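You operate a simulated robot arm through the tools that you are given. There is no shell and no other tool. Be economical: measure what you need, move in short steps, check, and stop when the job is done.

Carry out the task below with a simulated robot arm. There is one attempt and no reset: what you move stays moved.

TASK
Reset the tripped starter, open the teal tap and start the motor unloaded.
Fine: yellow lever down for the start, back to auto after it; one start; both hose nuts stay.

It is judged by the outcome, as a careful person would: the job done as asked, and still so three seconds after it is handed in. It fails if anything else is knocked over, pushed out of place, dropped, spilled or broken.

THE ROBOT
A 6-joint arm with a two-finger parallel gripper, fixed in place. Base frame: the origin is at the foot of the arm, x ahead of it, y to its left, z up. Lengths are in cm, angles in degrees, forces in N, time in s.
With the tool pointing down near the work surface it reaches from about 10 to 54 cm from the base axis. Its first joint turns from -66.0 to 66.0 degrees. Payload 2.7 kg.
Tool frame: the origin (TCP) lies between the finger pads and is the grasp point; the fingertips stand 2.3 cm ahead of it; z points along the fingers, y is the line along which they close. The gripper opens to 9.4 cm. The fingers are 3.8 cm wide and 1 cm thick; the gripper's body (5.4 by 9.6 cm) begins 3.9 cm behind the TCP.
Orientation is that of the tool frame in the base frame, as [roll, pitch, yaw] about the fixed x, y, z axes, in that order (R = Rz(yaw) Ry(pitch) Rx(roll)). With the fingers straight down and closing along the base's y, the tool's x points along the base's -x, its y along +y and its z along -z.

THE INTERFACE
- The arm moves only by the tool nudge_tool. Its argument "series" is one flat list of numbers, 7 for each row, row after row: the shift along the base's x, y, z in units of 50 mm (1.0 is 50 mm), then the turn, a rotation vector about the base's x, y, z in units of 6 degrees (1.0 is 6 degrees), then the finger opening in cm, from 0 to 9.4. In form: [x, y, z, ax, ay, az, hand, x, y, z, ax, ay, az, hand, ...]. A call has 1 to 8 rows; each row shifts and turns the commanded pose from where the row before left it. A call with a number of a shift or a turn outside -1 to 1 is refused whole. Each row takes 0.2 s and may step no farther than 5 cm and 8.6 degrees from the row before; otherwise, or with a gripper value out of range, the whole call is refused. Where a pose cannot be reached the arm comes as near as it can. A force on the tool above 90 N (or 10 N above the force at the start of the call, whichever is more), or a blocked arm, ends the call early, and 0.2 s more pass. Each finger travels about 4.5 cm/s and halts on what it meets, pressing with about 40 N; the grip force reading is that of the motor and also rises with nothing between the fingers. The clock runs only during rows and for 0.2 s after the last one: add rows that do not move to give the fingers time. It gives the time, the measured TCP pose, the force on the tool (base axes), the opening and the grip force at its end, in the units of the frame above (readings bear some noise).
- Cameras (640 x 400 px; columns grow to the right, rows downward): "scene" is fixed at [6.34, -43.54, 138.2]; the picture's right is [0.84, -0.54, 0.00], its down [-0.41, -0.64, -0.65] and it looks along [0.35, 0.55, -0.76] (base axes); focal length 367 px, centre (320, 200). "wrist" rides on the gripper at [-3.9, 0, -4.4] in the tool frame; the picture's right is [0.00, -1.00, 0.00], its down [0.97, 0.00, -0.24] and it looks along [0.24, 0.00, 0.97] (tool axes); focal length 218 px, centre (320, 200).
- capture(camera): a new picture of that camera. No time passes.
- measure_at(camera, pixels): for up to 12 pixels [column, row] of the newest picture of that camera ("zoom" is the newest enlarged one), the place [x, y, z] in the base frame of the surface seen there, good to about 0.3 cm. No time passes.
- zoom(camera, box): a new picture of the part [left, top, right, bottom] of that camera's present view, enlarged. No time passes.
- sign_off(): hands the job in; it is judged then, once.

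Work in short steps. Measure before you move; look again where a grasp or a placing could have gone wrong, and mend it. You have 80 turns and 46 pictures in all, those below and enlarged ones among them. Open the gripper and draw the arm clear of the work before you hand the job in, unless the task says otherwise; then end with one line.

The tools are called after ">>>" as a command line: name --argument value ..., lists and objects as JSON in quotes. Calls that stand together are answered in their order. nudge_tool: Moves the arm, as the interface text tells. Its arguments: {"type":"object","properties":{"series":{"type":"array","items":{"type":"number"}}},"required":["series"]} The other tools are called the same way: capture (camera) takes a picture; measure_at (camera, pixels) gives the place of the surface under pixels of a picture; zoom (camera, box) takes an enlarged picture of a part of a camera's view; sign_off () hands the job in.

At the start:

```text
time: 0.0
eef_pos: [42.46, -0.17, 98.63]
ee_rot: [-180.0, 0.0, 180.0]
contact_force: [0.2, -0.6, 0.0]
opening: 9.41
gripper_force: 0.0
```

scene: 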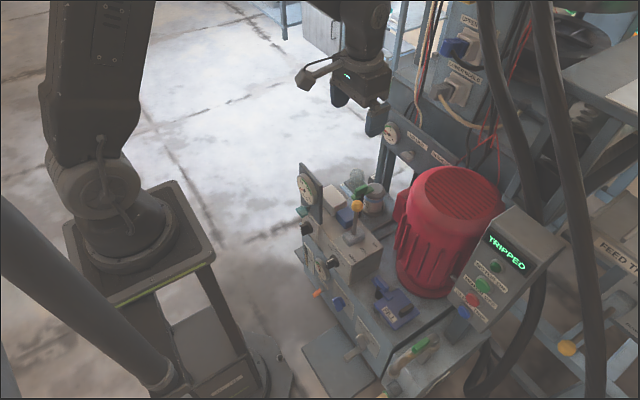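
wrist: 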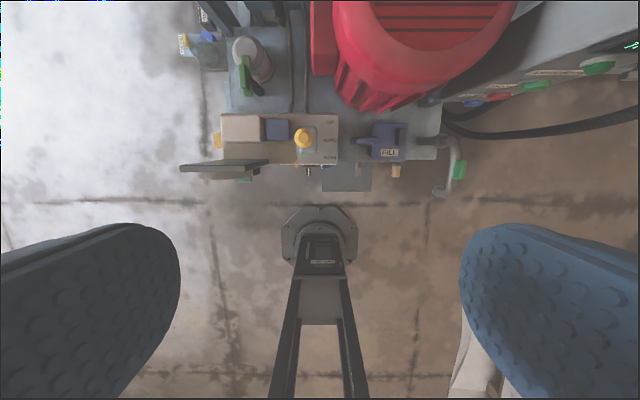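

The scene shows a control box reading TRIPPED at about (505,255), a yellow lever at (355,215) and several taps. I'll enlarge these areas to read the labels.

>>> zoom --camera "scene" --box '[280, 150, 440, 250]'

>>> zoom --camera "scene" --box '[430, 200, 590, 300]'

>>> zoom --camera "scene" --box '[290, 270, 482, 390]'

>>> zoom --camera "wrist" --box '[170, 0, 490, 200]'

```text
4.00 times, centred on (360, 200) of scene
```

zoom: 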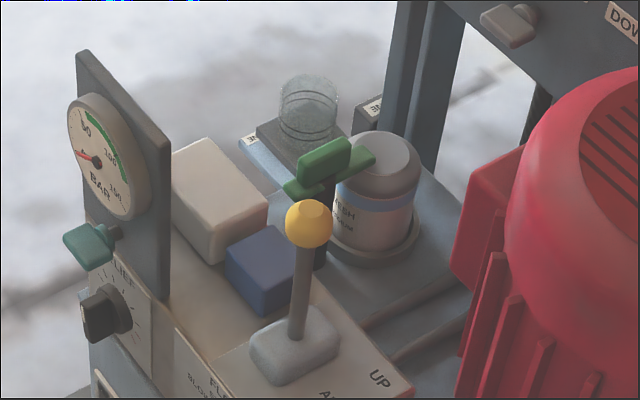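

```text
4.00 times, centred on (510, 250) of scene
```

zoom: 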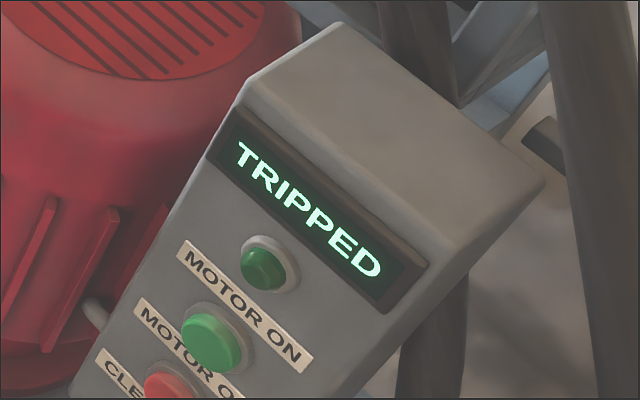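

```text
3.33 times, centred on (386, 330) of scene
```

zoom: 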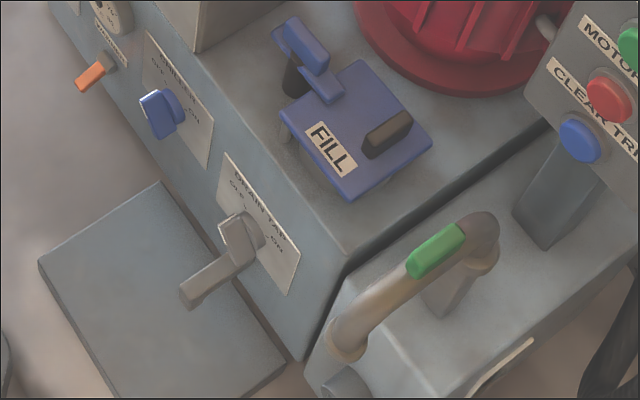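

```text
2.00 times, centred on (330, 100) of wrist
```

zoom: 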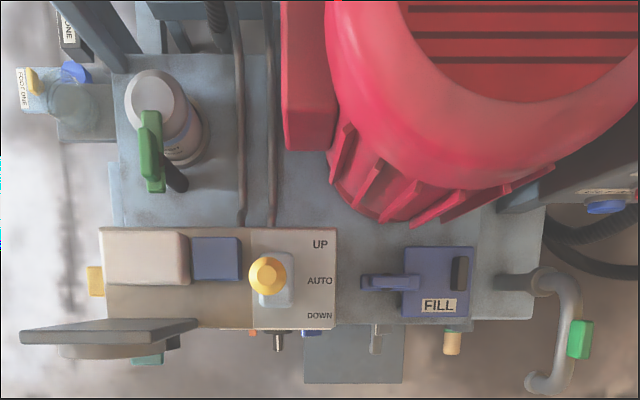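

I need the labels read before touching anything, so I'll enlarge the small panels further.

>>> zoom --camera "scene" --box '[440, 245, 520, 325]'

>>> zoom --camera "scene" --box '[290, 200, 354, 320]'

>>> zoom --camera "scene" --box '[325, 190, 405, 280]'

```text
5.00 times, centred on (480, 285) of scene
```

zoom: 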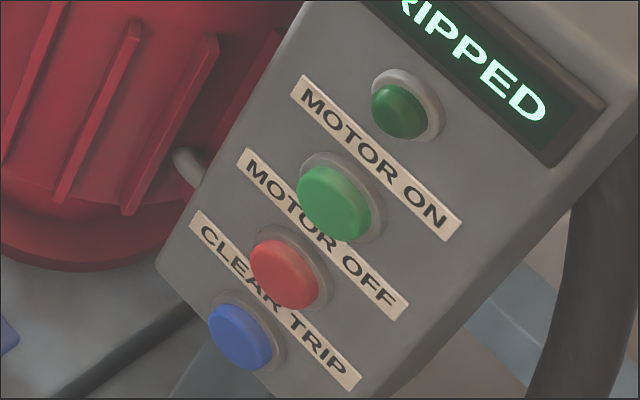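

```text
3.33 times, centred on (322, 260) of scene
```

zoom: 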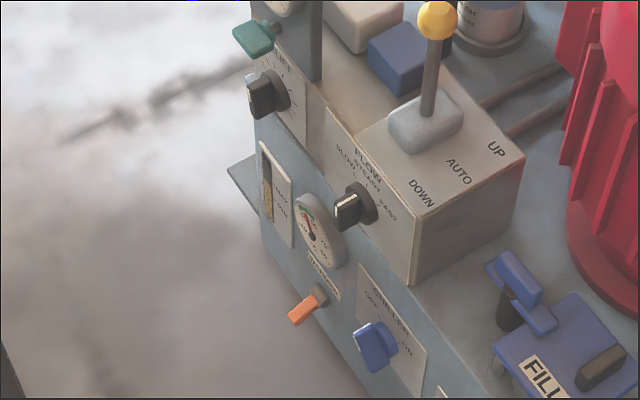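

```text
4.44 times, centred on (365, 235) of scene
```

zoom: 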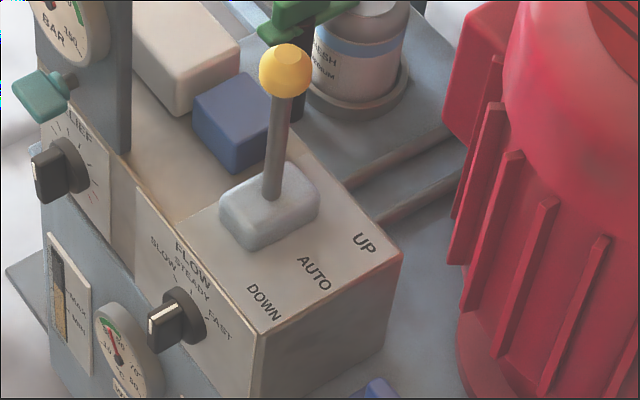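

The starter labels sit above their buttons: green is MOTOR ON, red is MOTOR OFF and blue is CLEAR TRIP. I'll measure the lever, teal tap and buttons in the scene view.

>>> capture --camera "scene"

>>> measure_at --camera "scene" --pixels '[[357, 205], [353, 230], [350, 237], [298, 211], [303, 210], [308, 207], [307, 190], [495, 267], [483, 286], [472, 301], [464, 313], [490, 300]]'

>>> measure_at --camera "scene" --pixels '[[390, 234], [382, 241], [372, 247], [305, 227], [365, 195], [385, 280], [450, 190], [500, 230], [530, 222], [413, 345], [330, 190], [345, 215]]'

>>> zoom --camera "scene" --box '[285, 160, 345, 240]'

```text
36 pictures are left
```

scene: 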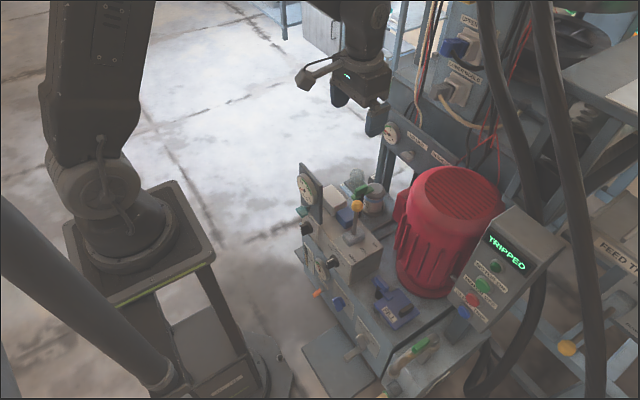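

```text
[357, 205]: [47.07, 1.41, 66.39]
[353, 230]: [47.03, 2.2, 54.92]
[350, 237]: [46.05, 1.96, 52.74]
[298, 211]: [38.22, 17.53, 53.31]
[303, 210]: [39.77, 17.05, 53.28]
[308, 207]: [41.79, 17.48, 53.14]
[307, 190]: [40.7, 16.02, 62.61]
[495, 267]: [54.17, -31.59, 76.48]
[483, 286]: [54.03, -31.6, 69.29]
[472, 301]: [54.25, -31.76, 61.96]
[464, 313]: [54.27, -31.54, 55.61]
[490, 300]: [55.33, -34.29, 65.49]
```

```text
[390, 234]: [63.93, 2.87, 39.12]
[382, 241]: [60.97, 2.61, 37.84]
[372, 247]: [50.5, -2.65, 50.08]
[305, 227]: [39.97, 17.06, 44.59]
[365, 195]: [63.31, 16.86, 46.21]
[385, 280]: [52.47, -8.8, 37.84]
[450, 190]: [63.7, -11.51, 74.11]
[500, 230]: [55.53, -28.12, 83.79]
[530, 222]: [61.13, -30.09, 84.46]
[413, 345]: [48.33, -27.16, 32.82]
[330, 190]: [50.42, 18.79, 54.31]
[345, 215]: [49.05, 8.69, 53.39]
```

```text
5.00 times, centred on (315, 200) of scene
```

zoom: 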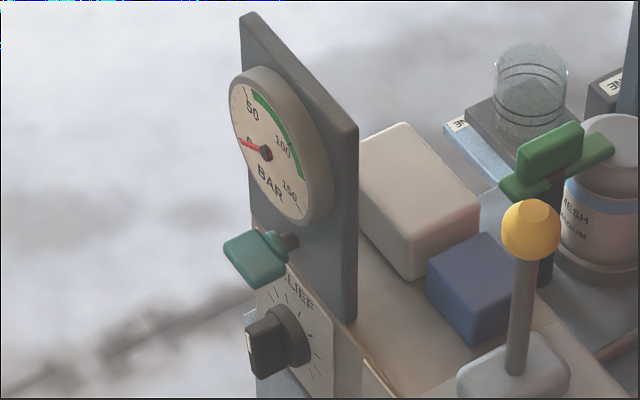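

The gauge tap is at about (38.5,17.2,53.3) with its stem along x. I'll draw back and tilt the wrist camera toward +x to see the front of the panel.

>>> nudge_tool --series '[-0.45, 0.32, -0.35, 0, -1, 0, 9.4, -0.45, 0.32, -0.35, 0, -1, 0, 9.4, -0.45, 0.32, -0.35, 0, -1, 0, 9.4, -0.45, 0.32, -0.35, 0, -1, 0, 9.4, -0.45, 0.32, -0.35, 0, -1, 0, 9.4, -0.45, 0.32, -0.35, 0, -1, 0, 9.4, -0.45, 0.32, -0.35, 0, -1, 0, 9.4, -0.45, 0.32, -0.35, 0, -1, 0, 9.4]'

>>> capture --camera "wrist"

```text
time: 1.8
eef_pos: [34.73, 11.6, 88.46]
ee_rot: [-176.4, 44.5, -179.5]
contact_force: [0.3, -0.1, 0.0]
opening: 9.39
gripper_force: 0.1
out of reach, approached as far as the arm can: row 4, 5, 7, 8
```

```text
34 pictures are left
```

wrist: 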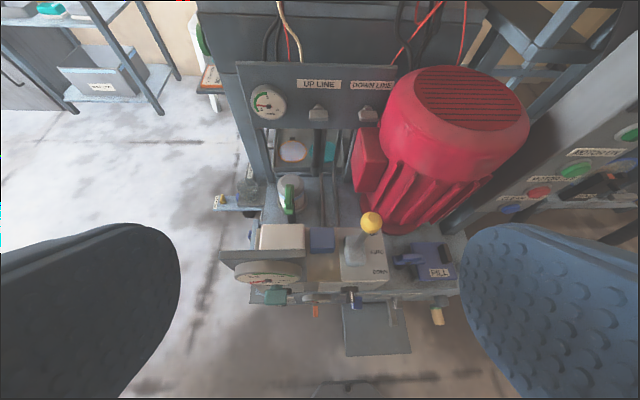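

The arm came as near as it could, to (34.7,11.6,88.5), and the teal tap shows at about (272,297). I'll zoom in there.

>>> zoom --camera "wrist" --box '[210, 220, 466, 380]'

>>> zoom --camera "wrist" --box '[220, 60, 400, 180]'

```text
2.50 times, centred on (338, 300) of wrist
```

zoom: 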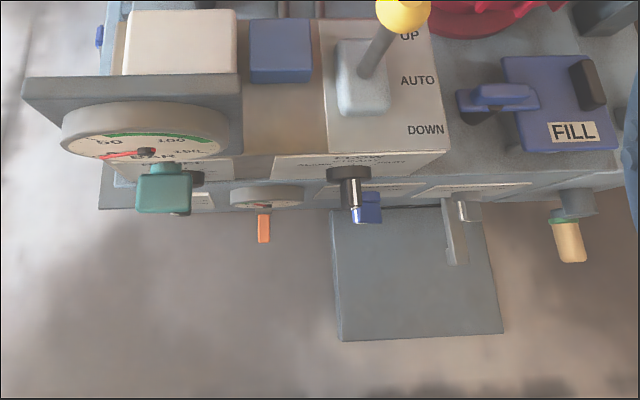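

```text
3.33 times, centred on (310, 120) of wrist
```

zoom: 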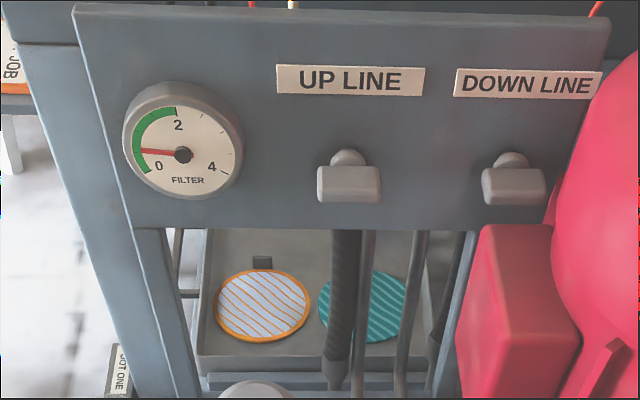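

The teal plate is at about (135-190,165-213) in the zoom. I'll measure its corners and take a closer zoom.

>>> zoom --camera "wrist" --box '[230, 250, 326, 310]'

>>> measure_at --camera "wrist" --pixels '[[266, 291], [285, 291], [265, 297], [275, 297], [284, 297], [266, 303], [284, 303], [275, 287], [270, 280], [310, 300]]'

>>> zoom --camera "scene" --box '[290, 196, 322, 220]'

```text
6.67 times, centred on (278, 280) of wrist
```

zoom: 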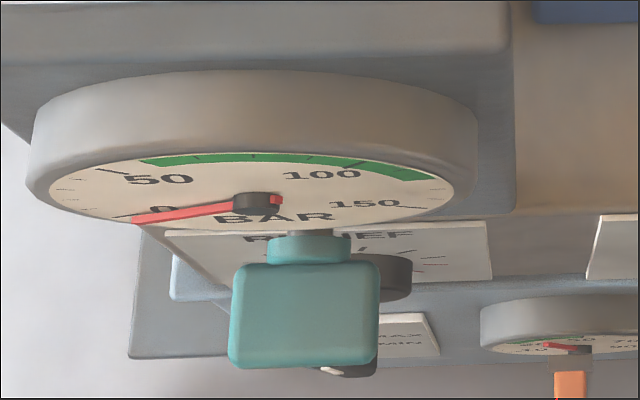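

```text
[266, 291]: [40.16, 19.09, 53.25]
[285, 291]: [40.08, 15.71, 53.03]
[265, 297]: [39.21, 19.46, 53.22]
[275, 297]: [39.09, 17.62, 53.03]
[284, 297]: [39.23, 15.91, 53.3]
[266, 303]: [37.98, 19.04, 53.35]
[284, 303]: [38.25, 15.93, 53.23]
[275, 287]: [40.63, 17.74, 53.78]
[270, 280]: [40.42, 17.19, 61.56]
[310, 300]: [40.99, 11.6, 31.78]
```

```text
16.00 times, centred on (306, 208) of scene
```

zoom: 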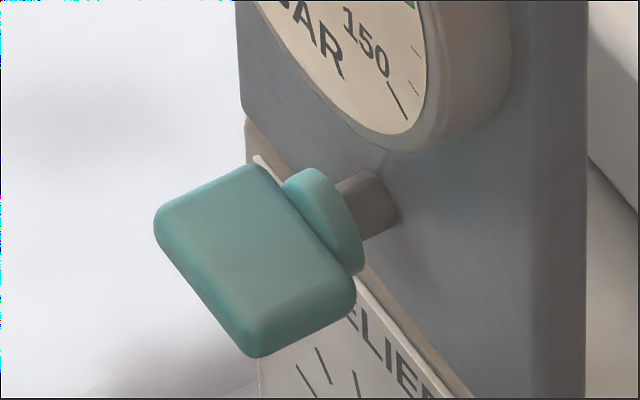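

The plate lies crosswise: x 37.5–40.3, y 15.6–19.5, top z 53.2. I'll bring the tool back to a milder tilt with the fingers closed and read where the commanded pose stands.

>>> nudge_tool --series '[0, 0, 0, 0, 1, 0, 4, 0, 0, 0, 0, 1, 0, 0, 0, 0, 0, 0, 1, 0, 0, 0, 0, 0, 0, 1, 0, 0, 0, 0, 0, 0, 0, 0, 0]'

```text
time: 3.0
eef_pos: [34.66, 11.66, 88.35]
ee_rot: [-177.1, 20.4, -179.9]
contact_force: [0.7, 0.1, 1.4]
opening: 0.0
gripper_force: 12.0
```

The commanded pose follows the actual one, now with a 20° pitch. I'll move down in front of the gauge's left side, still clear of it.

>>> nudge_tool --series '[-0.1, 0.265, -0.88, 0.45, 0, 0.16, 0, -0.05, 0.265, -0.88, 0, 0, 0, 0, 0, 0.265, -0.88, 0, 0, 0, 0, 0, 0.265, -0.88, 0, 0, 0, 0, 0, 0.265, -0.88, 0, 0, 0, 0, 0, 0.265, -0.7, 0, 0, 0, 0]'

>>> capture --camera "wrist"

```text
time: 4.4
eef_pos: [38.02, 21.94, 65.3]
ee_rot: [-179.4, 20.3, -179.9]
contact_force: [-2.5, -2.3, 0.7]
opening: 0.0
gripper_force: 40.6
out of reach, approached as far as the arm can: row 3, 4, 5, 6
```

```text
29 pictures are left
```

wrist: 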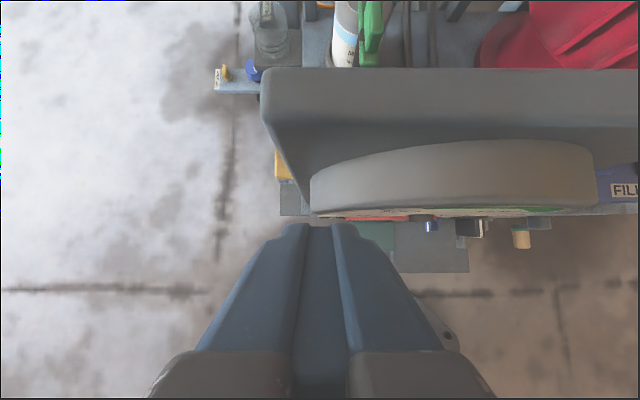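

The inner reach limit with this tilt stopped me at (38.0,21.9,65.3), close to the gauge rim. I'll back off slightly and reduce the tilt to about 8°, then test reach.

>>> nudge_tool --series '[-0.1, 0.1, 0, 0, 0.5, 0, 0, -0.1, 0, 0, 0, 0.5, 0, 0, -0.1, 0, 0, 0, 0.5, 0, 0, -0.1, -0.1, 0, 0, 0.5, 0, 0, -0.1, -0.1, 0, 0, 0, 0, 0]'

```text
time: 5.6
eef_pos: [35.58, 21.38, 65.16]
ee_rot: [-179.9, 8.4, 179.9]
contact_force: [0.6, -0.5, 0.1]
opening: 0.0
gripper_force: 39.8
```

Now reachable: (35.6,21.4,65.2) with 8.4° tilt. I'll descend in front of the gauge to hover above the left (high-y) end of the teal plate.

>>> nudge_tool --series '[0, -0.1, -0.6, 0, 0, 0, 0, 0.1, -0.1, -0.5, 0, 0, 0, 0, 0.12, -0.1, -0.45, 0, 0, 0, 0, 0.1, -0.04, 0, 0, 0, 0, 0]'

>>> zoom --camera "scene" --box '[250, 130, 378, 230]'

```text
time: 6.6
eef_pos: [36.44, 19.7, 57.38]
ee_rot: [-179.8, 7.4, -179.3]
contact_force: [-52.1, 18.5, 24.2]
opening: 0.0
gripper_force: 40.0
```

```text
4.00 times, centred on (314, 180) of scene
```

zoom: 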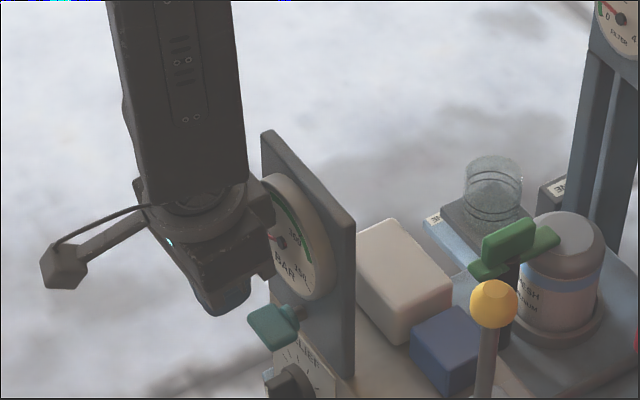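

The reading of −52 N in x means the gripper's camera side touched the gauge. I'll back off at once in −x and check that nothing has moved.

>>> nudge_tool --series '[-0.3, 0, 0, 0, 0, 0, 0, -0.3, 0, 0.1, 0, 0, 0, 0, 0, 0.4, 0.4, 0, 0, 0, 3]'

>>> zoom --camera "scene" --box '[250, 130, 378, 230]'

```text
time: 7.4
eef_pos: [35.1, 21.85, 60.14]
ee_rot: [180.0, 8.6, 179.8]
contact_force: [0.7, -0.9, -0.2]
opening: 3.02
gripper_force: 0.3
out of reach, approached as far as the arm can: row 2
```

```text
4.00 times, centred on (314, 180) of scene
```

zoom: 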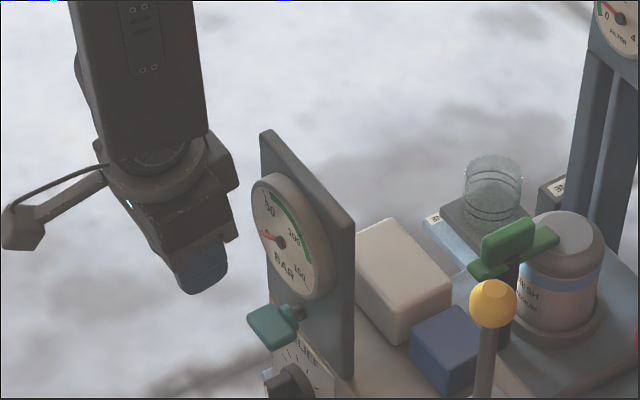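

The gauge is unharmed; the camera bracket on the +x side is what hit it. I'll open wide, shift left and roll the tool, so only the right-hand finger reaches the plate while the bracket stays beside the gauge.

>>> nudge_tool --series '[0, 0.3, 0.1, -0.6, 0, 0, 6, 0, 0.3, 0, -0.6, 0, 0, 8, 0, 0.1, 0, -0.6, 0, 0, 9.4, 0, 0, 0, -0.6, 0, 0, 9.4]'

>>> capture --camera "wrist"

```text
time: 8.4
eef_pos: [34.89, 25.42, 60.48]
ee_rot: [-165.2, 8.2, -177.9]
contact_force: [-0.2, 0.7, -0.1]
opening: 9.42
gripper_force: 0.1
```

```text
26 pictures are left
```

wrist: 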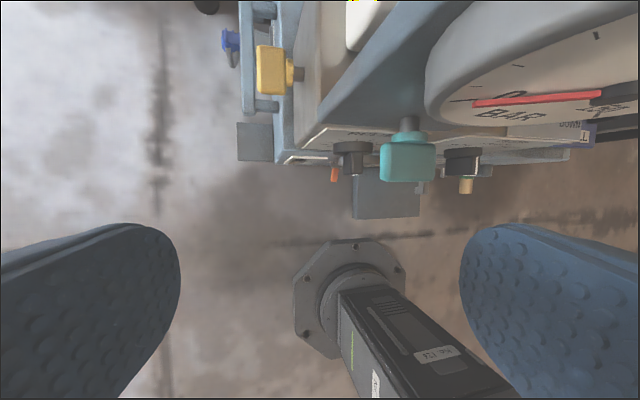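

The teal plate shows at (408,160) and the right finger's tip should be near (35.2,19.8,59.6). I'll descend in front and slide in over the plate's end, stopping about 1 cm above it.

>>> nudge_tool --series '[0, -0.03, -0.5, 0, 0, 0, 9.4, 0, -0.03, -0.4, 0, 0, 0, 9.4, 0.2, -0.02, 0, 0, 0, 0, 9.4, 0.22, 0, 0, 0, 0, 0, 9.4]'

>>> zoom --camera "scene" --box '[266, 150, 346, 230]'

```text
time: 9.4
eef_pos: [37.01, 25.17, 56.12]
ee_rot: [-165.4, 8.2, -178.0]
contact_force: [0.5, 0.6, 0.9]
opening: 9.42
gripper_force: 0.1
```

```text
5.00 times, centred on (306, 190) of scene
```

zoom: 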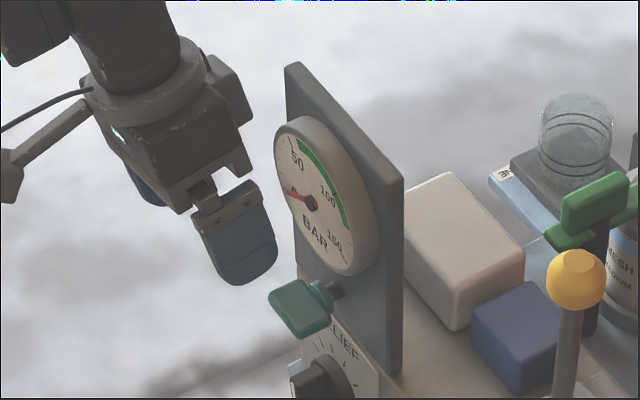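

No contact. I'll measure the finger's tip and the plate in this zoom before pressing.

>>> measure_at --camera "zoom" --pixels '[[240, 278], [268, 262], [215, 265], [235, 240], [298, 300], [280, 295], [320, 320], [300, 330]]'

```text
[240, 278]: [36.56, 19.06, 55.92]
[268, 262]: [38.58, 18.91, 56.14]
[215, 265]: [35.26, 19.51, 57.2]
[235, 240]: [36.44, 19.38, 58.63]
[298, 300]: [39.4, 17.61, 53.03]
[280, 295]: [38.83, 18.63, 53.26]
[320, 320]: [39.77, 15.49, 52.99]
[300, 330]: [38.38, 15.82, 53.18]
```

The tip's right face is at y≈19.0 and z≈55.5, with the plate's end at y≈19.3. I'll shift slightly to −y and +x, then press down in small steps.

>>> nudge_tool --series '[0.08, -0.12, -0.2, 0, 0, 0, 9.4, 0, 0, -0.2, 0, 0, 0, 9.4, 0, 0, -0.15, 0, 0, 0, 9.4, 0, 0, -0.15, 0, 0, 0, 9.4]'

>>> zoom --camera "scene" --box '[274, 170, 338, 234]'

```text
time: 10.4
eef_pos: [37.41, 24.43, 52.6]
ee_rot: [-165.4, 8.2, -177.9]
contact_force: [0.3, 2.0, 0.5]
opening: 9.42
gripper_force: 0.1
```

```text
6.25 times, centred on (306, 202) of scene
```

zoom: 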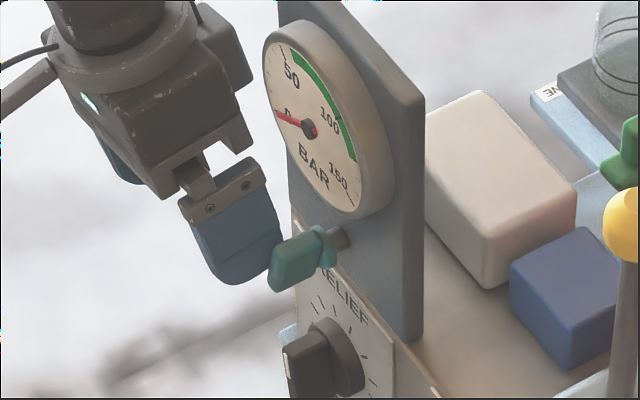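

The plate is turning: its right end has risen and the contact force is low. I'll go on a little further down and toward −y.

>>> nudge_tool --series '[0, -0.04, -0.1, 0, 0, 0, 9.4, 0, -0.04, -0.1, 0, 0, 0, 9.4]'

>>> zoom --camera "scene" --box '[282, 180, 330, 228]'

>>> capture --camera "wrist"

```text
time: 11.0
eef_pos: [37.53, 24.07, 51.61]
ee_rot: [-165.5, 8.3, -177.8]
contact_force: [-0.6, 2.5, 1.4]
opening: 9.31
gripper_force: 0.1
```

```text
8.33 times, centred on (306, 204) of scene
```

zoom: 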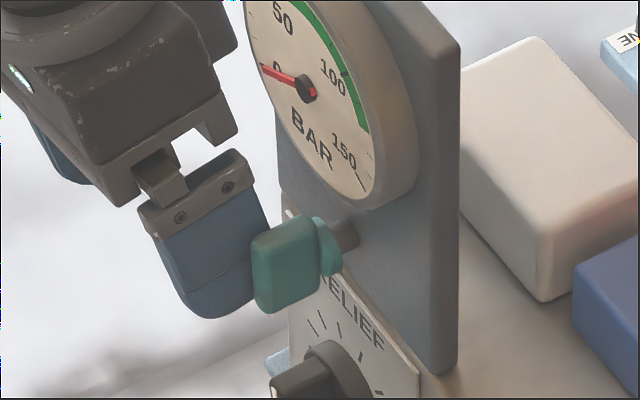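

```text
22 pictures are left
```

wrist: 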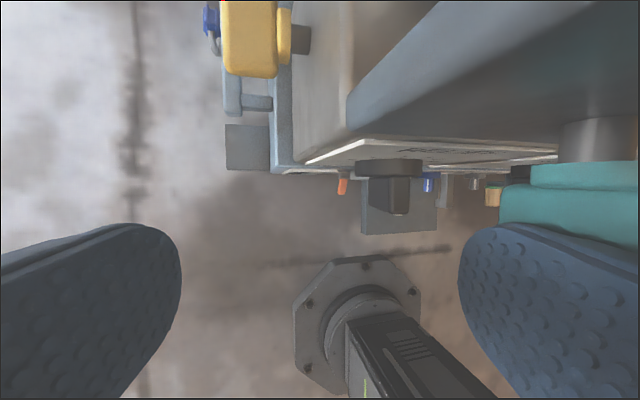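

The plate now looks near vertical. I'll measure its side face to find the angle.

>>> measure_at --camera "zoom" --pixels '[[275, 240], [310, 225], [285, 270], [310, 255], [275, 300], [310, 290], [290, 225], [300, 300]]'

```text
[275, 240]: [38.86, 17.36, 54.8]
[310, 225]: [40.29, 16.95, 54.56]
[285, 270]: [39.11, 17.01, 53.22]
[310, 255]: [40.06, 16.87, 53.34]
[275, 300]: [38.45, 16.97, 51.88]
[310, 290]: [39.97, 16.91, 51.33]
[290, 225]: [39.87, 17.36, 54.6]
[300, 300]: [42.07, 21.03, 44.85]
```

The plate's right face sits at y≈17.0 from z 51.3 to 54.6, so the tap is a quarter turn open. I'll withdraw to +y, then −x and up.

>>> nudge_tool --series '[0, 0.3, 0, 0, 0, 0, 9.4, 0, 0.3, 0, 0, 0, 0, 9.4, -0.2, 0.1, 0.4, 0.6, 0, 0, 9.4, -0.1, 0, 0.8, 0.6, 0, 0, 6, 0, 0, 0.9, 0.6, 0, 0, 4, 0, -0.3, 0.9, 0.6, 0, 0, 2, 0, -0.5, 0.8, 0, 0.5, 0, 0, 0, -0.7, 0.6, 0, 0.5, 0, 0]'

>>> zoom --camera "scene" --box '[274, 160, 354, 230]'

```text
time: 12.8
eef_pos: [35.95, 20.12, 73.52]
ee_rot: [-180.0, 2.5, -179.9]
contact_force: [-0.6, 0.2, -0.3]
opening: 0.0
gripper_force: 10.0
```

```text
5.71 times, centred on (314, 195) of scene
```

zoom: 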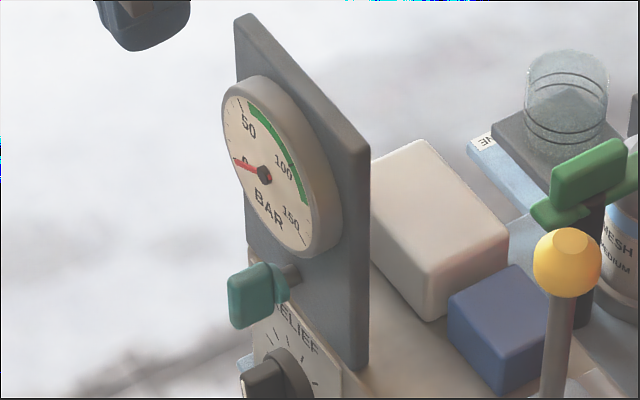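

The tap stays vertical on its own. Next is the lever: I'll rise and move above the yellow ball at about (47,1.5), fingers open, to measure it.

>>> nudge_tool --series '[0, 0, 0.8, 0, 0, 0, 0, 0.1, -0.5, 0.5, 0, 0.4, 0, 2, 0.35, -0.7, 0, 0, 0, 0, 4, 0.4, -0.7, 0, 0, 0, 0, 6, 0.4, -0.7, 0, 0, 0, 0, 6, 0.4, -0.7, 0, 0, 0, 0, 6, 0.4, -0.4, 0, 0, 0, 0, 6, 0.15, 0, 0, 0, 0, 0, 6]'

>>> capture --camera "wrist"

```text
time: 14.6
eef_pos: [47.06, 1.48, 80.14]
ee_rot: [-179.9, 0.0, 180.0]
contact_force: [-0.3, 0.4, -0.5]
opening: 6.01
gripper_force: 0.0
```

```text
20 pictures are left
```

wrist: 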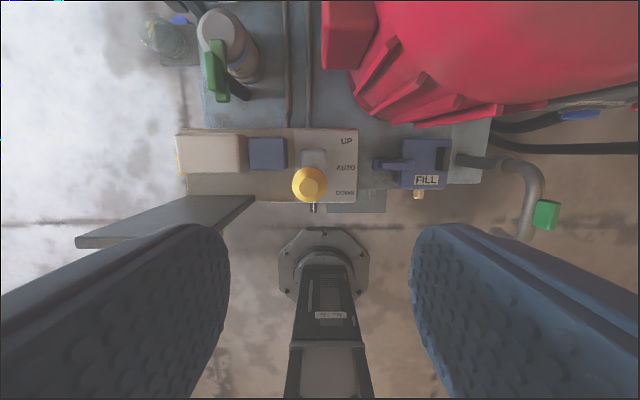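

The ball is at (309,185), between the fingers. I'll measure it and its surroundings.

>>> measure_at --camera "wrist" --pixels '[[309, 183], [296, 185], [323, 185], [309, 170], [309, 200], [313, 158], [347, 141], [347, 168], [347, 192], [267, 155], [380, 80], [314, 209]]'

```text
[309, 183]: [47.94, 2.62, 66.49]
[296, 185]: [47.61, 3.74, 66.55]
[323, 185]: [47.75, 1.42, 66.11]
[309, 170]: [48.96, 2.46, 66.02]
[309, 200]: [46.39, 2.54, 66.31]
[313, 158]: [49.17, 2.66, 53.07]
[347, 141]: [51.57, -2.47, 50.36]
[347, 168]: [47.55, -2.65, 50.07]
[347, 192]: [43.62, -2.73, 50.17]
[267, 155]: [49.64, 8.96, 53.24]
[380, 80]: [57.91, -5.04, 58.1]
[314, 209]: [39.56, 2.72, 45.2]
```

Ball centre is at about (47.6,2.55,65.2) with radius 1.4; the labels are at x 51.6 (UP), 47.5 (AUTO) and 43.6 (DOWN). I'll centre, descend and close on the ball.

>>> nudge_tool --series '[0.1, 0.21, -0.5, 0, 0, 0, 6, 0, 0, -0.8, 0, 0, 0, 6, 0, 0, -0.8, 0, 0, 0, 6, 0, 0, -0.8, 0, 0, 0, 6, 0, 0, -0.1, 0, 0, 0, 5, 0, 0, 0, 0, 0, 0, 3.5, 0, 0, 0, 0, 0, 0, 2.7, 0, 0, 0, 0, 0, 0, 2.4]'

>>> zoom --camera "scene" --box '[300, 150, 420, 260]'

```text
time: 16.4
eef_pos: [47.52, 2.52, 65.1]
ee_rot: [-179.9, 0.1, 179.8]
contact_force: [2.5, -12.6, -7.2]
opening: 3.04
gripper_force: 44.9
```

```text
3.64 times, centred on (360, 205) of scene
```

zoom: 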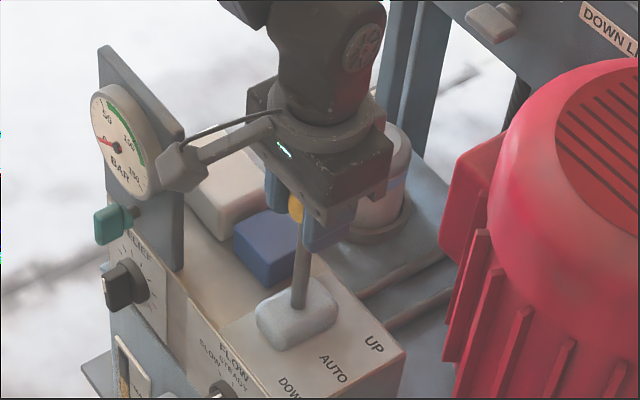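

The ball is held at opening 3.04. I'll pull it toward −x (DOWN) along an arc in small steps, watching the force.

>>> nudge_tool --series '[-0.2, 0, -0.01, 0, 0, 0, 2.4, -0.2, 0, -0.02, 0, 0, 0, 2.4, -0.2, 0, -0.04, 0, 0, 0, 2.4]'

>>> zoom --camera "scene" --box '[300, 150, 420, 260]'

```text
time: 17.2
eef_pos: [44.59, 2.55, 64.89]
ee_rot: [179.9, 0.3, 179.7]
contact_force: [5.6, -25.2, 14.5]
opening: 3.06
gripper_force: 45.3
```

```text
3.64 times, centred on (360, 205) of scene
```

zoom: 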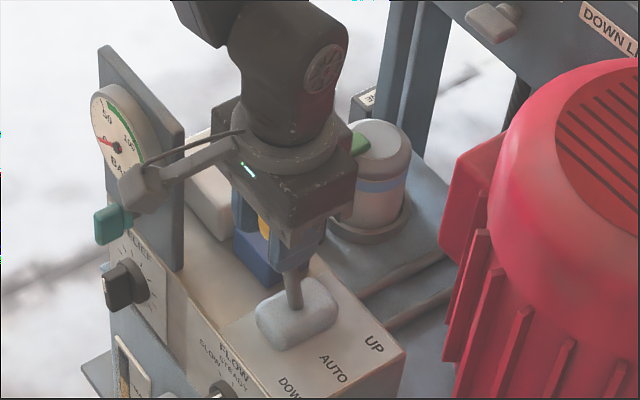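

The lever follows with only about 6 N in x. I'll continue toward its stop.

>>> nudge_tool --series '[-0.2, 0, -0.06, 0, 0, 0, 2.4, -0.1, 0, -0.04, 0, 0, 0, 2.4]'

```text
time: 17.8
eef_pos: [42.88, 2.5, 64.24]
ee_rot: [-179.9, 0.2, 179.8]
contact_force: [5.4, -27.0, 11.2]
opening: 3.01
gripper_force: 45.3
```

>>> nudge_tool --series '[-0.1, 0, -0.04, 0, 0, 0, 2.4, -0.1, 0, -0.04, 0, 0, 0, 2.4]'

>>> zoom --camera "scene" --box '[300, 150, 420, 260]'

```text
time: 18.4
eef_pos: [41.92, 2.5, 63.7]
ee_rot: [180.0, 0.1, 179.8]
contact_force: [8.9, -26.9, 1.6]
opening: 3.04
gripper_force: 44.9
```

```text
3.64 times, centred on (360, 205) of scene
```

zoom: 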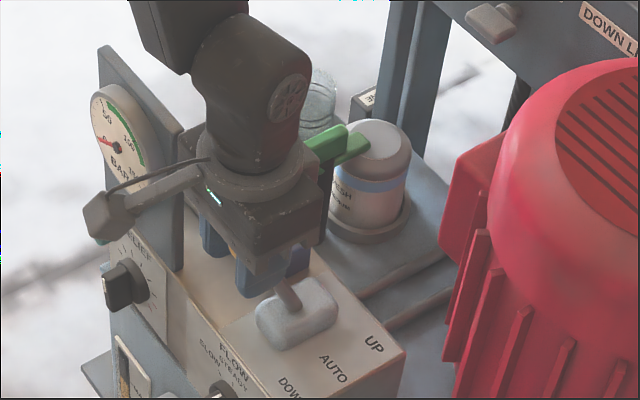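

Tilt is now about 25° and still moving freely, so I'll continue in half-centimetre steps until it resists.

>>> nudge_tool --series '[-0.1, 0, -0.05, 0, 0, 0, 2.4, -0.1, 0, -0.05, 0, 0, 0, 2.4]'

```text
time: 19.0
eef_pos: [40.88, 2.48, 63.45]
ee_rot: [-179.8, 0.1, 179.8]
contact_force: [6.9, -26.2, 6.3]
opening: 3.06
gripper_force: 44.7
```

>>> nudge_tool --series '[-0.1, 0, -0.06, 0, 0, 0, 2.4, -0.1, 0, -0.06, 0, 0, 0, 2.4]'

>>> zoom --camera "scene" --box '[300, 150, 420, 260]'

```text
time: 19.6
eef_pos: [40.45, 2.5, 63.01]
ee_rot: [179.9, 0.5, 179.7]
contact_force: [22.4, -35.4, 22.9]
opening: 3.06
gripper_force: 45.5
```

```text
3.64 times, centred on (360, 205) of scene
```

zoom: 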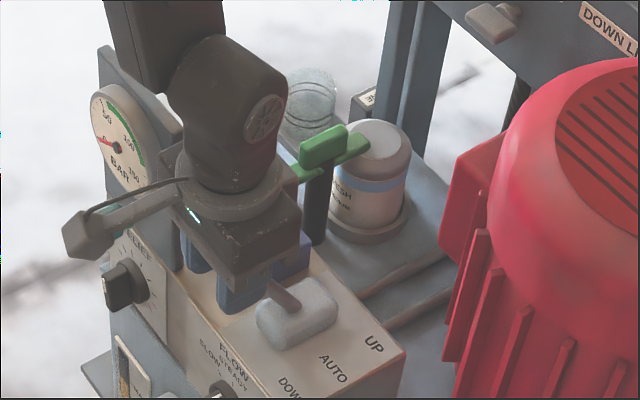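

Force rose to 22 N and the arm lags at x=40.45, so the lever is at its DOWN stop. I'll release, lift clear and check that it stays.

>>> nudge_tool --series '[0.04, 0, 0.04, 0, 0, 0, 3, 0, 0, 0, 0, 0, 0, 5, 0, 0, 0, 0, 0, 0, 6, 0, 0, 0.8, 0, 0, 0, 6, 0, 0, 0.9, 0, 0, 0, 6, 0, 0, 0.9, 0, 0, 0, 6]'

>>> capture --camera "wrist"

```text
time: 21.0
eef_pos: [39.92, 2.7, 76.11]
ee_rot: [-180.0, -0.1, 179.9]
contact_force: [0.4, 0.5, 0.7]
opening: 5.98
gripper_force: 0.0
```

```text
15 pictures are left
```

wrist: 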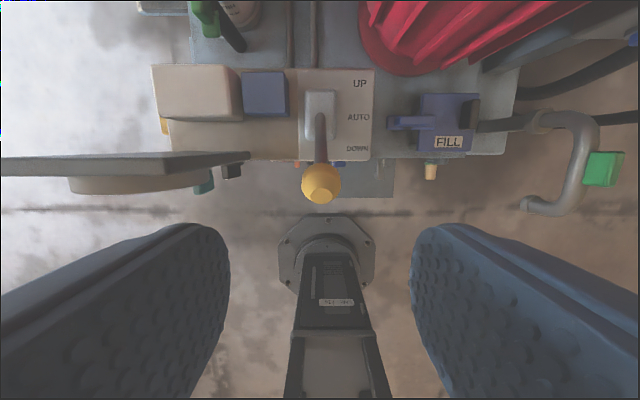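

The lever stays at DOWN. Before pressing buttons I'll measure the ball's new place and the panel face's orientation.

>>> measure_at --camera "wrist" --pixels '[[320, 180], [320, 196], [307, 183], [335, 183]]'

>>> measure_at --camera "scene" --pixels '[[484, 262], [477, 276], [508, 288], [501, 300], [489, 318], [520, 273], [500, 282], [466, 309], [461, 316], [468, 316], [488, 310], [463, 300]]'

```text
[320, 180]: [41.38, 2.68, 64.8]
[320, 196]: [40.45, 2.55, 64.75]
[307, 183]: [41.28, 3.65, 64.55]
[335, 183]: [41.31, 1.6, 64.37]
```

```text
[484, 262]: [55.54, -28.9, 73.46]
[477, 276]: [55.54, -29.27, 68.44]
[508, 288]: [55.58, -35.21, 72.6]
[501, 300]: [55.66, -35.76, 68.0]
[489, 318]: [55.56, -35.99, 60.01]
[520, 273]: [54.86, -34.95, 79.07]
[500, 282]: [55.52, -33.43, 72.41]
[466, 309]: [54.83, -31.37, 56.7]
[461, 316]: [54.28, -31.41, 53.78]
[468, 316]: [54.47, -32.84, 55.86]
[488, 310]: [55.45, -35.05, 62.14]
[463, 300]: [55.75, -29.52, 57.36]
```

The panel face is plane at x=55.55 facing −x. Button caps sit at x≈54.1, y≈−31.7, with z ≈69.3 (green ON), 62 (red) and 55 (blue CLEAR TRIP). I'll swing to y≈−31 well in front, turning the tool toward +x.

>>> nudge_tool --series '[0, -0.85, 0.1, 0, -1, 0, 4, 0, -0.85, 0, 0, -1, 0, 2, 0, -0.85, 0, 0, -1, 0, 0, 0, -0.85, 0, 0, -1, 0, 0, 0, -0.85, 0, 0, -1, 0, 0, 0, -0.85, 0, 0, -1, 0, 0, 0, -0.85, 0, 0, -1, 0, 0, 0, -0.85, 0, 0, -1, 0, 0]'

```text
time: 22.8
eef_pos: [40.03, -31.32, 76.49]
ee_rot: [-179.9, 48.2, 180.0]
contact_force: [-0.7, 0.4, -0.3]
opening: 0.0
gripper_force: 39.9
```

Reached (40.0,−31.3,76.5) at 48° of tilt. I'll keep turning to near horizontal and lower toward the blue button's height, still well back.

>>> nudge_tool --series '[0, 0, -0.4, 0, -1, 0, 0, 0, 0, -0.4, 0, -1, 0, 0, 0, 0, -0.5, 0, -1, 0, 0, 0, 0, -0.5, 0, -1, 0, 0, 0, 0, -0.5, 0, -1, 0, 0, 0, 0, -0.5, 0, -1, 0, 0]'

>>> capture --camera "wrist"

```text
time: 24.2
eef_pos: [40.12, -31.46, 62.34]
ee_rot: [179.7, 84.3, 179.6]
contact_force: [0.6, 0.1, 0.2]
opening: 0.0
gripper_force: 39.9
```

```text
14 pictures are left
```

wrist: 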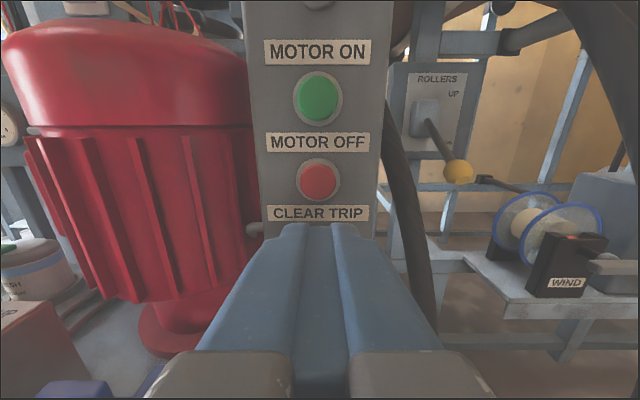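

A second yellow-balled lever marked ROLLERS shows at (445,150). I'll zoom in to be sure which one has AUTO, and measure the buttons.

>>> zoom --camera "wrist" --box '[380, 50, 540, 210]'

>>> measure_at --camera "wrist" --pixels '[[318, 97], [318, 180], [318, 213], [318, 143], [458, 172], [424, 120], [303, 213], [260, 200], [395, 200]]'

```text
2.50 times, centred on (460, 130) of wrist
```

zoom: 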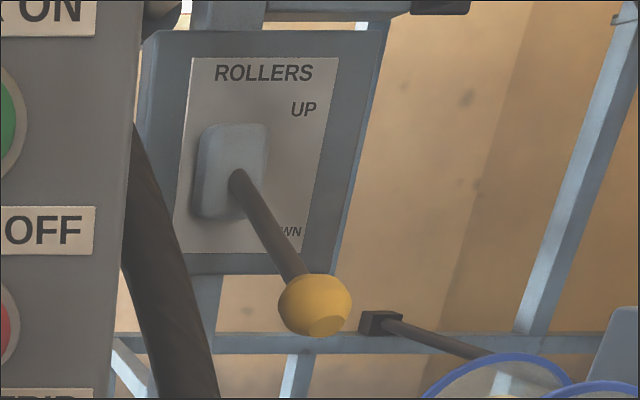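

```text
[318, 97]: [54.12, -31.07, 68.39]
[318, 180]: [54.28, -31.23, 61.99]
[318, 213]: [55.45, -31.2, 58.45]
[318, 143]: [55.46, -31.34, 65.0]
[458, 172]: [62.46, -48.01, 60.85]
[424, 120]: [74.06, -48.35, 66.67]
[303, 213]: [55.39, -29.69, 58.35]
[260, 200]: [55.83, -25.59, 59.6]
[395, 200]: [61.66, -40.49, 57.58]
```

The ROLLERS lever has no AUTO position, so the bench lever is the right one. I'll line up with the blue CLEAR TRIP button at about (54.2,−31.3,55.3).

>>> nudge_tool --series '[0.2, 0.01, -0.5, 0, -0.9, 0, 0, 0.4, 0, -0.5, 0, 0, 0, 0, 0.4, 0, -0.42, 0, 0, 0, 0, 0.4, 0, 0, 0, 0, 0, 0, 0.4, 0, 0, 0, 0, 0, 0]'

>>> zoom --camera "scene" --box '[400, 240, 520, 360]'

```text
time: 25.0
eef_pos: [42.96, -30.44, 57.54]
ee_rot: [147.2, 88.5, 146.4]
contact_force: [-15.0, -0.2, 5.9]
opening: 0.0
gripper_force: 40.5
out of reach, approached as far as the arm can: row 2, 3, 4
stopped in row 4: the force on the tool passed its limit (the readings are from after the stop); the commanded pose is now the measured one
```

```text
3.33 times, centred on (460, 300) of scene
```

zoom: 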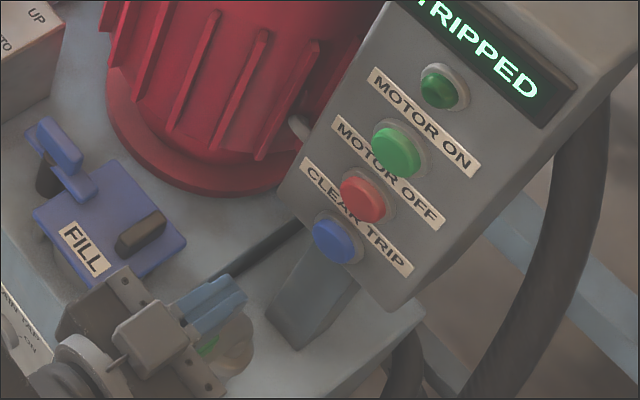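

The arm stopped at (43.0,−30.4,57.5) with −15 N in x, and the tripped display is unchanged. I'll look at the whole scene to see what is touching.

>>> capture --camera "scene"

```text
11 pictures are left
```

scene: 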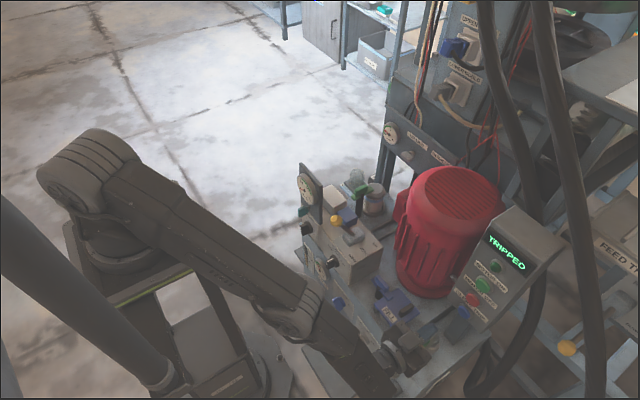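

The low forearm probably brushed the bench's front side. I'll back off up and away, reducing the tilt so the wrist rides higher.

>>> nudge_tool --series '[-0.2, 0, 0.3, 0, 0.5, 0, 0, -0.3, 0, 0.6, 0, 1, 0, 0, 0, 0, 0.6, 0, 1, 0, 0, 0, 0, 0.6, 0, 1, 0, 0, 0, 0, 0, 0, 1, 0, 0]'

>>> zoom --camera "scene" --box '[290, 230, 450, 390]'

```text
time: 26.2
eef_pos: [40.53, -30.4, 68.15]
ee_rot: [179.3, 61.8, 178.6]
contact_force: [-0.2, -0.4, -0.1]
opening: 0.01
gripper_force: 39.8
```

```text
2.50 times, centred on (370, 310) of scene
```

zoom: 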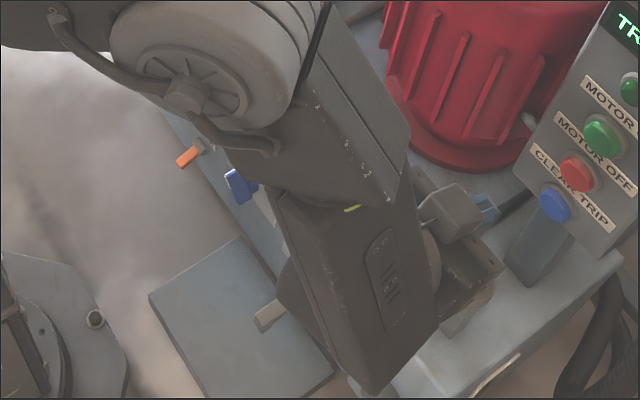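

The drain handle and chiller knob are where they were. With 62° tilt at (40.5,−30.4,68.2), I'll go forward first while high, then straight down toward the blue button, stopping short of the panel.

>>> nudge_tool --series '[0.6, -0.1, 0, 0, 0, 0.2, 0, 0.6, -0.08, 0, 0, 0, 0, 0, 0.4, 0, -0.4, 0, 0, 0, 0, 0, 0, -0.8, 0, 0, 0, 0, 0, 0, -0.8, 0, 0, 0, 0, 0, 0, -0.7, 0, 0, 0, 0]'

```text
time: 27.6
eef_pos: [48.96, -30.68, 56.47]
ee_rot: [175.3, 62.1, 176.2]
contact_force: [-3.3, 7.9, 1.8]
opening: 0.01
gripper_force: 39.7
stopped in row 6: the force on the tool passed its limit (the readings are from after the stop); the commanded pose is now the measured one
```

It stopped near (49,−30.7,56.5) with a slight twist, so something touched. I'll look before going on.

>>> zoom --camera "scene" --box '[340, 260, 500, 360]'

>>> capture --camera "wrist"

```text
4.00 times, centred on (420, 310) of scene
```

zoom: 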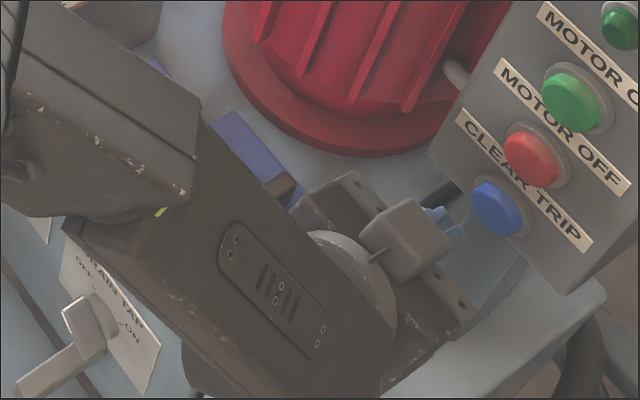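

```text
8 pictures are left
```

wrist: 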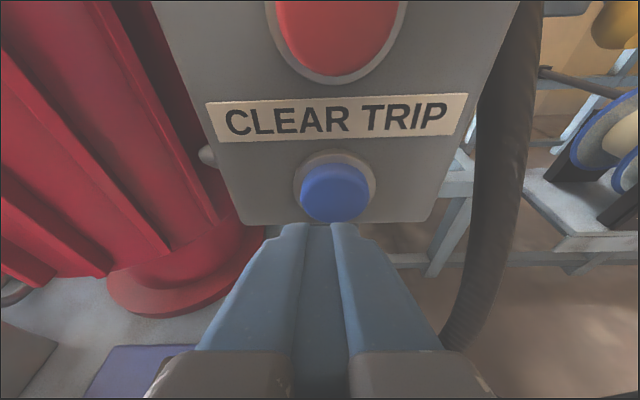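

The blue button is straight ahead at (335,192) of the wrist view; the low forearm must be touching something behind. I'll measure the button, then lift and steepen the tool to about 45° so the wrist is higher.

>>> measure_at --camera "wrist" --pixels '[[335, 192], [335, 175], [335, 210], [310, 192], [360, 192], [335, 235], [336, 20]]'

>>> nudge_tool --series '[-0.05, -0.05, 0.3, 0, 0.5, 0, 0, 0, -0.05, 0, 0, 1, 0, 0, 0, 0, 0, 0, 1, 0, 0, 0, 0, 0, 0, 0.5, 0, 0]'

```text
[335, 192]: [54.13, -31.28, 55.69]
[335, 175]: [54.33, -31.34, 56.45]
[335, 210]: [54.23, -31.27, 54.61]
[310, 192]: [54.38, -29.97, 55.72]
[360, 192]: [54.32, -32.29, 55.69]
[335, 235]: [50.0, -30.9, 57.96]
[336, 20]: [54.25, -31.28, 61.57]
```

```text
time: 28.6
eef_pos: [48.83, -31.35, 57.99]
ee_rot: [177.3, 44.2, 177.8]
contact_force: [-0.8, -0.7, -0.2]
opening: 0.0
gripper_force: 40.2
```

Free of contact at 44° tilt, with the leading corner at about (51.8,−31.3,57.7). I'll lower about 2.2 cm to the blue button's centre height.

>>> nudge_tool --series '[0, 0, -0.22, 0, 0, 0, 0, 0, 0, -0.22, 0, 0, 0, 0]'

```text
time: 29.2
eef_pos: [48.85, -31.36, 55.85]
ee_rot: [177.4, 44.3, 177.9]
contact_force: [-0.4, -0.6, 0.0]
opening: 0.0
gripper_force: 40.1
```

No contact yet. I'll press forward slowly: contact is expected after about 2.3 cm.

>>> nudge_tool --series '[0.3, 0, 0, 0, 0, 0, 0, 0.15, 0, 0, 0, 0, 0, 0, 0.07, 0, 0, 0, 0, 0, 0]'

```text
time: 30.0
eef_pos: [50.72, -31.28, 55.16]
ee_rot: [176.9, 43.5, 177.4]
contact_force: [-62.0, 9.0, 27.6]
opening: 0.0
gripper_force: 40.0
```

Contact at −62 N, so the button is being pressed. I'll back off along −x and check the display.

>>> nudge_tool --series '[-0.2, 0, 0, 0, 0, 0, 0, -0.25, 0, 0.05, 0, 0, 0, 0, -0.1, 0, 0.3, 0, 0, 0, 0]'

>>> zoom --camera "scene" --box '[370, 220, 530, 340]'

```text
time: 30.8
eef_pos: [48.8, -31.42, 57.69]
ee_rot: [177.6, 44.4, 178.0]
contact_force: [0.0, -0.2, -0.3]
opening: 0.01
gripper_force: 40.2
```

```text
3.33 times, centred on (450, 280) of scene
```

zoom: 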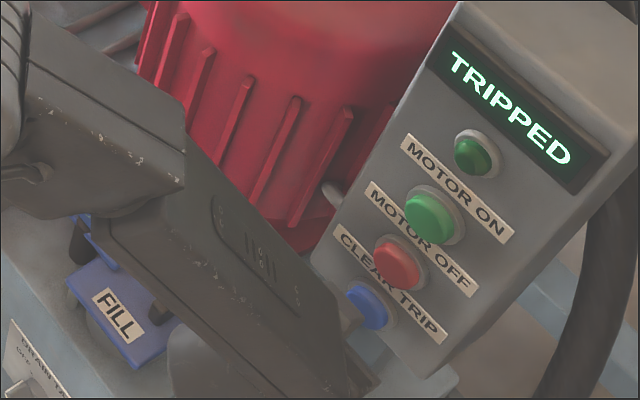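

The display still reads TRIPPED, so that press did not take. I'll line up again slightly higher and find the contact point in finer steps.

>>> nudge_tool --series '[0.1, 0.01, -0.15, 0, 0, 0, 0, 0.2, 0, -0.15, 0, 0, 0, 0, 0, 0, 0, 0, 0, 0, 0]'

```text
time: 31.6
eef_pos: [50.2, -31.36, 55.96]
ee_rot: [177.3, 44.4, 177.8]
contact_force: [-0.3, -0.5, 0.8]
opening: 0.0
gripper_force: 40.1
```

>>> nudge_tool --series '[0.06, 0, 0, 0, 0, 0, 0, 0, 0, 0, 0, 0, 0, 0]'

>>> zoom --camera "wrist" --box '[220, 60, 460, 260]'

```text
time: 32.2
eef_pos: [50.52, -31.19, 56.03]
ee_rot: [177.2, 44.3, 178.0]
contact_force: [-0.4, -1.0, 0.4]
opening: 0.0
gripper_force: 39.6
```

```text
2.00 times, centred on (340, 160) of wrist
```

zoom: 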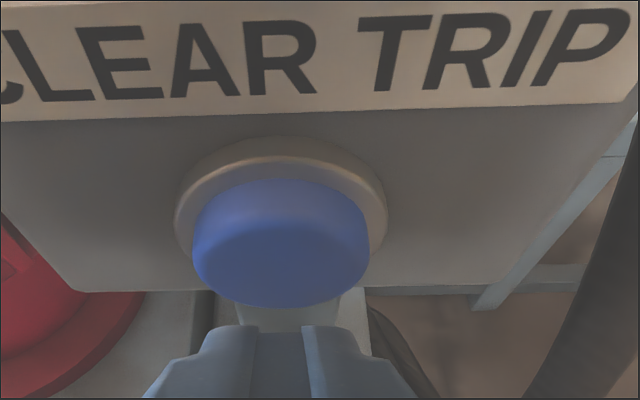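

The fingers are aligned sideways with the button. I'll measure the fingertip edge and the cap to see their heights.

>>> measure_at --camera "zoom" --pixels '[[235, 330], [325, 330], [285, 332], [220, 350], [280, 300], [280, 270], [280, 235], [280, 190], [280, 280], [340, 320]]'

```text
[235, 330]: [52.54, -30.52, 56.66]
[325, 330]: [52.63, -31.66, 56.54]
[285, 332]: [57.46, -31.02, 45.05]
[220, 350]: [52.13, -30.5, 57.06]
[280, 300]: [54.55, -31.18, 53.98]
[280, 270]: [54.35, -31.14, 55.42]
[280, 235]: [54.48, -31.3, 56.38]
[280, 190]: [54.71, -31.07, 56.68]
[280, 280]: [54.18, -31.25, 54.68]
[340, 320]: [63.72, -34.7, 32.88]
```

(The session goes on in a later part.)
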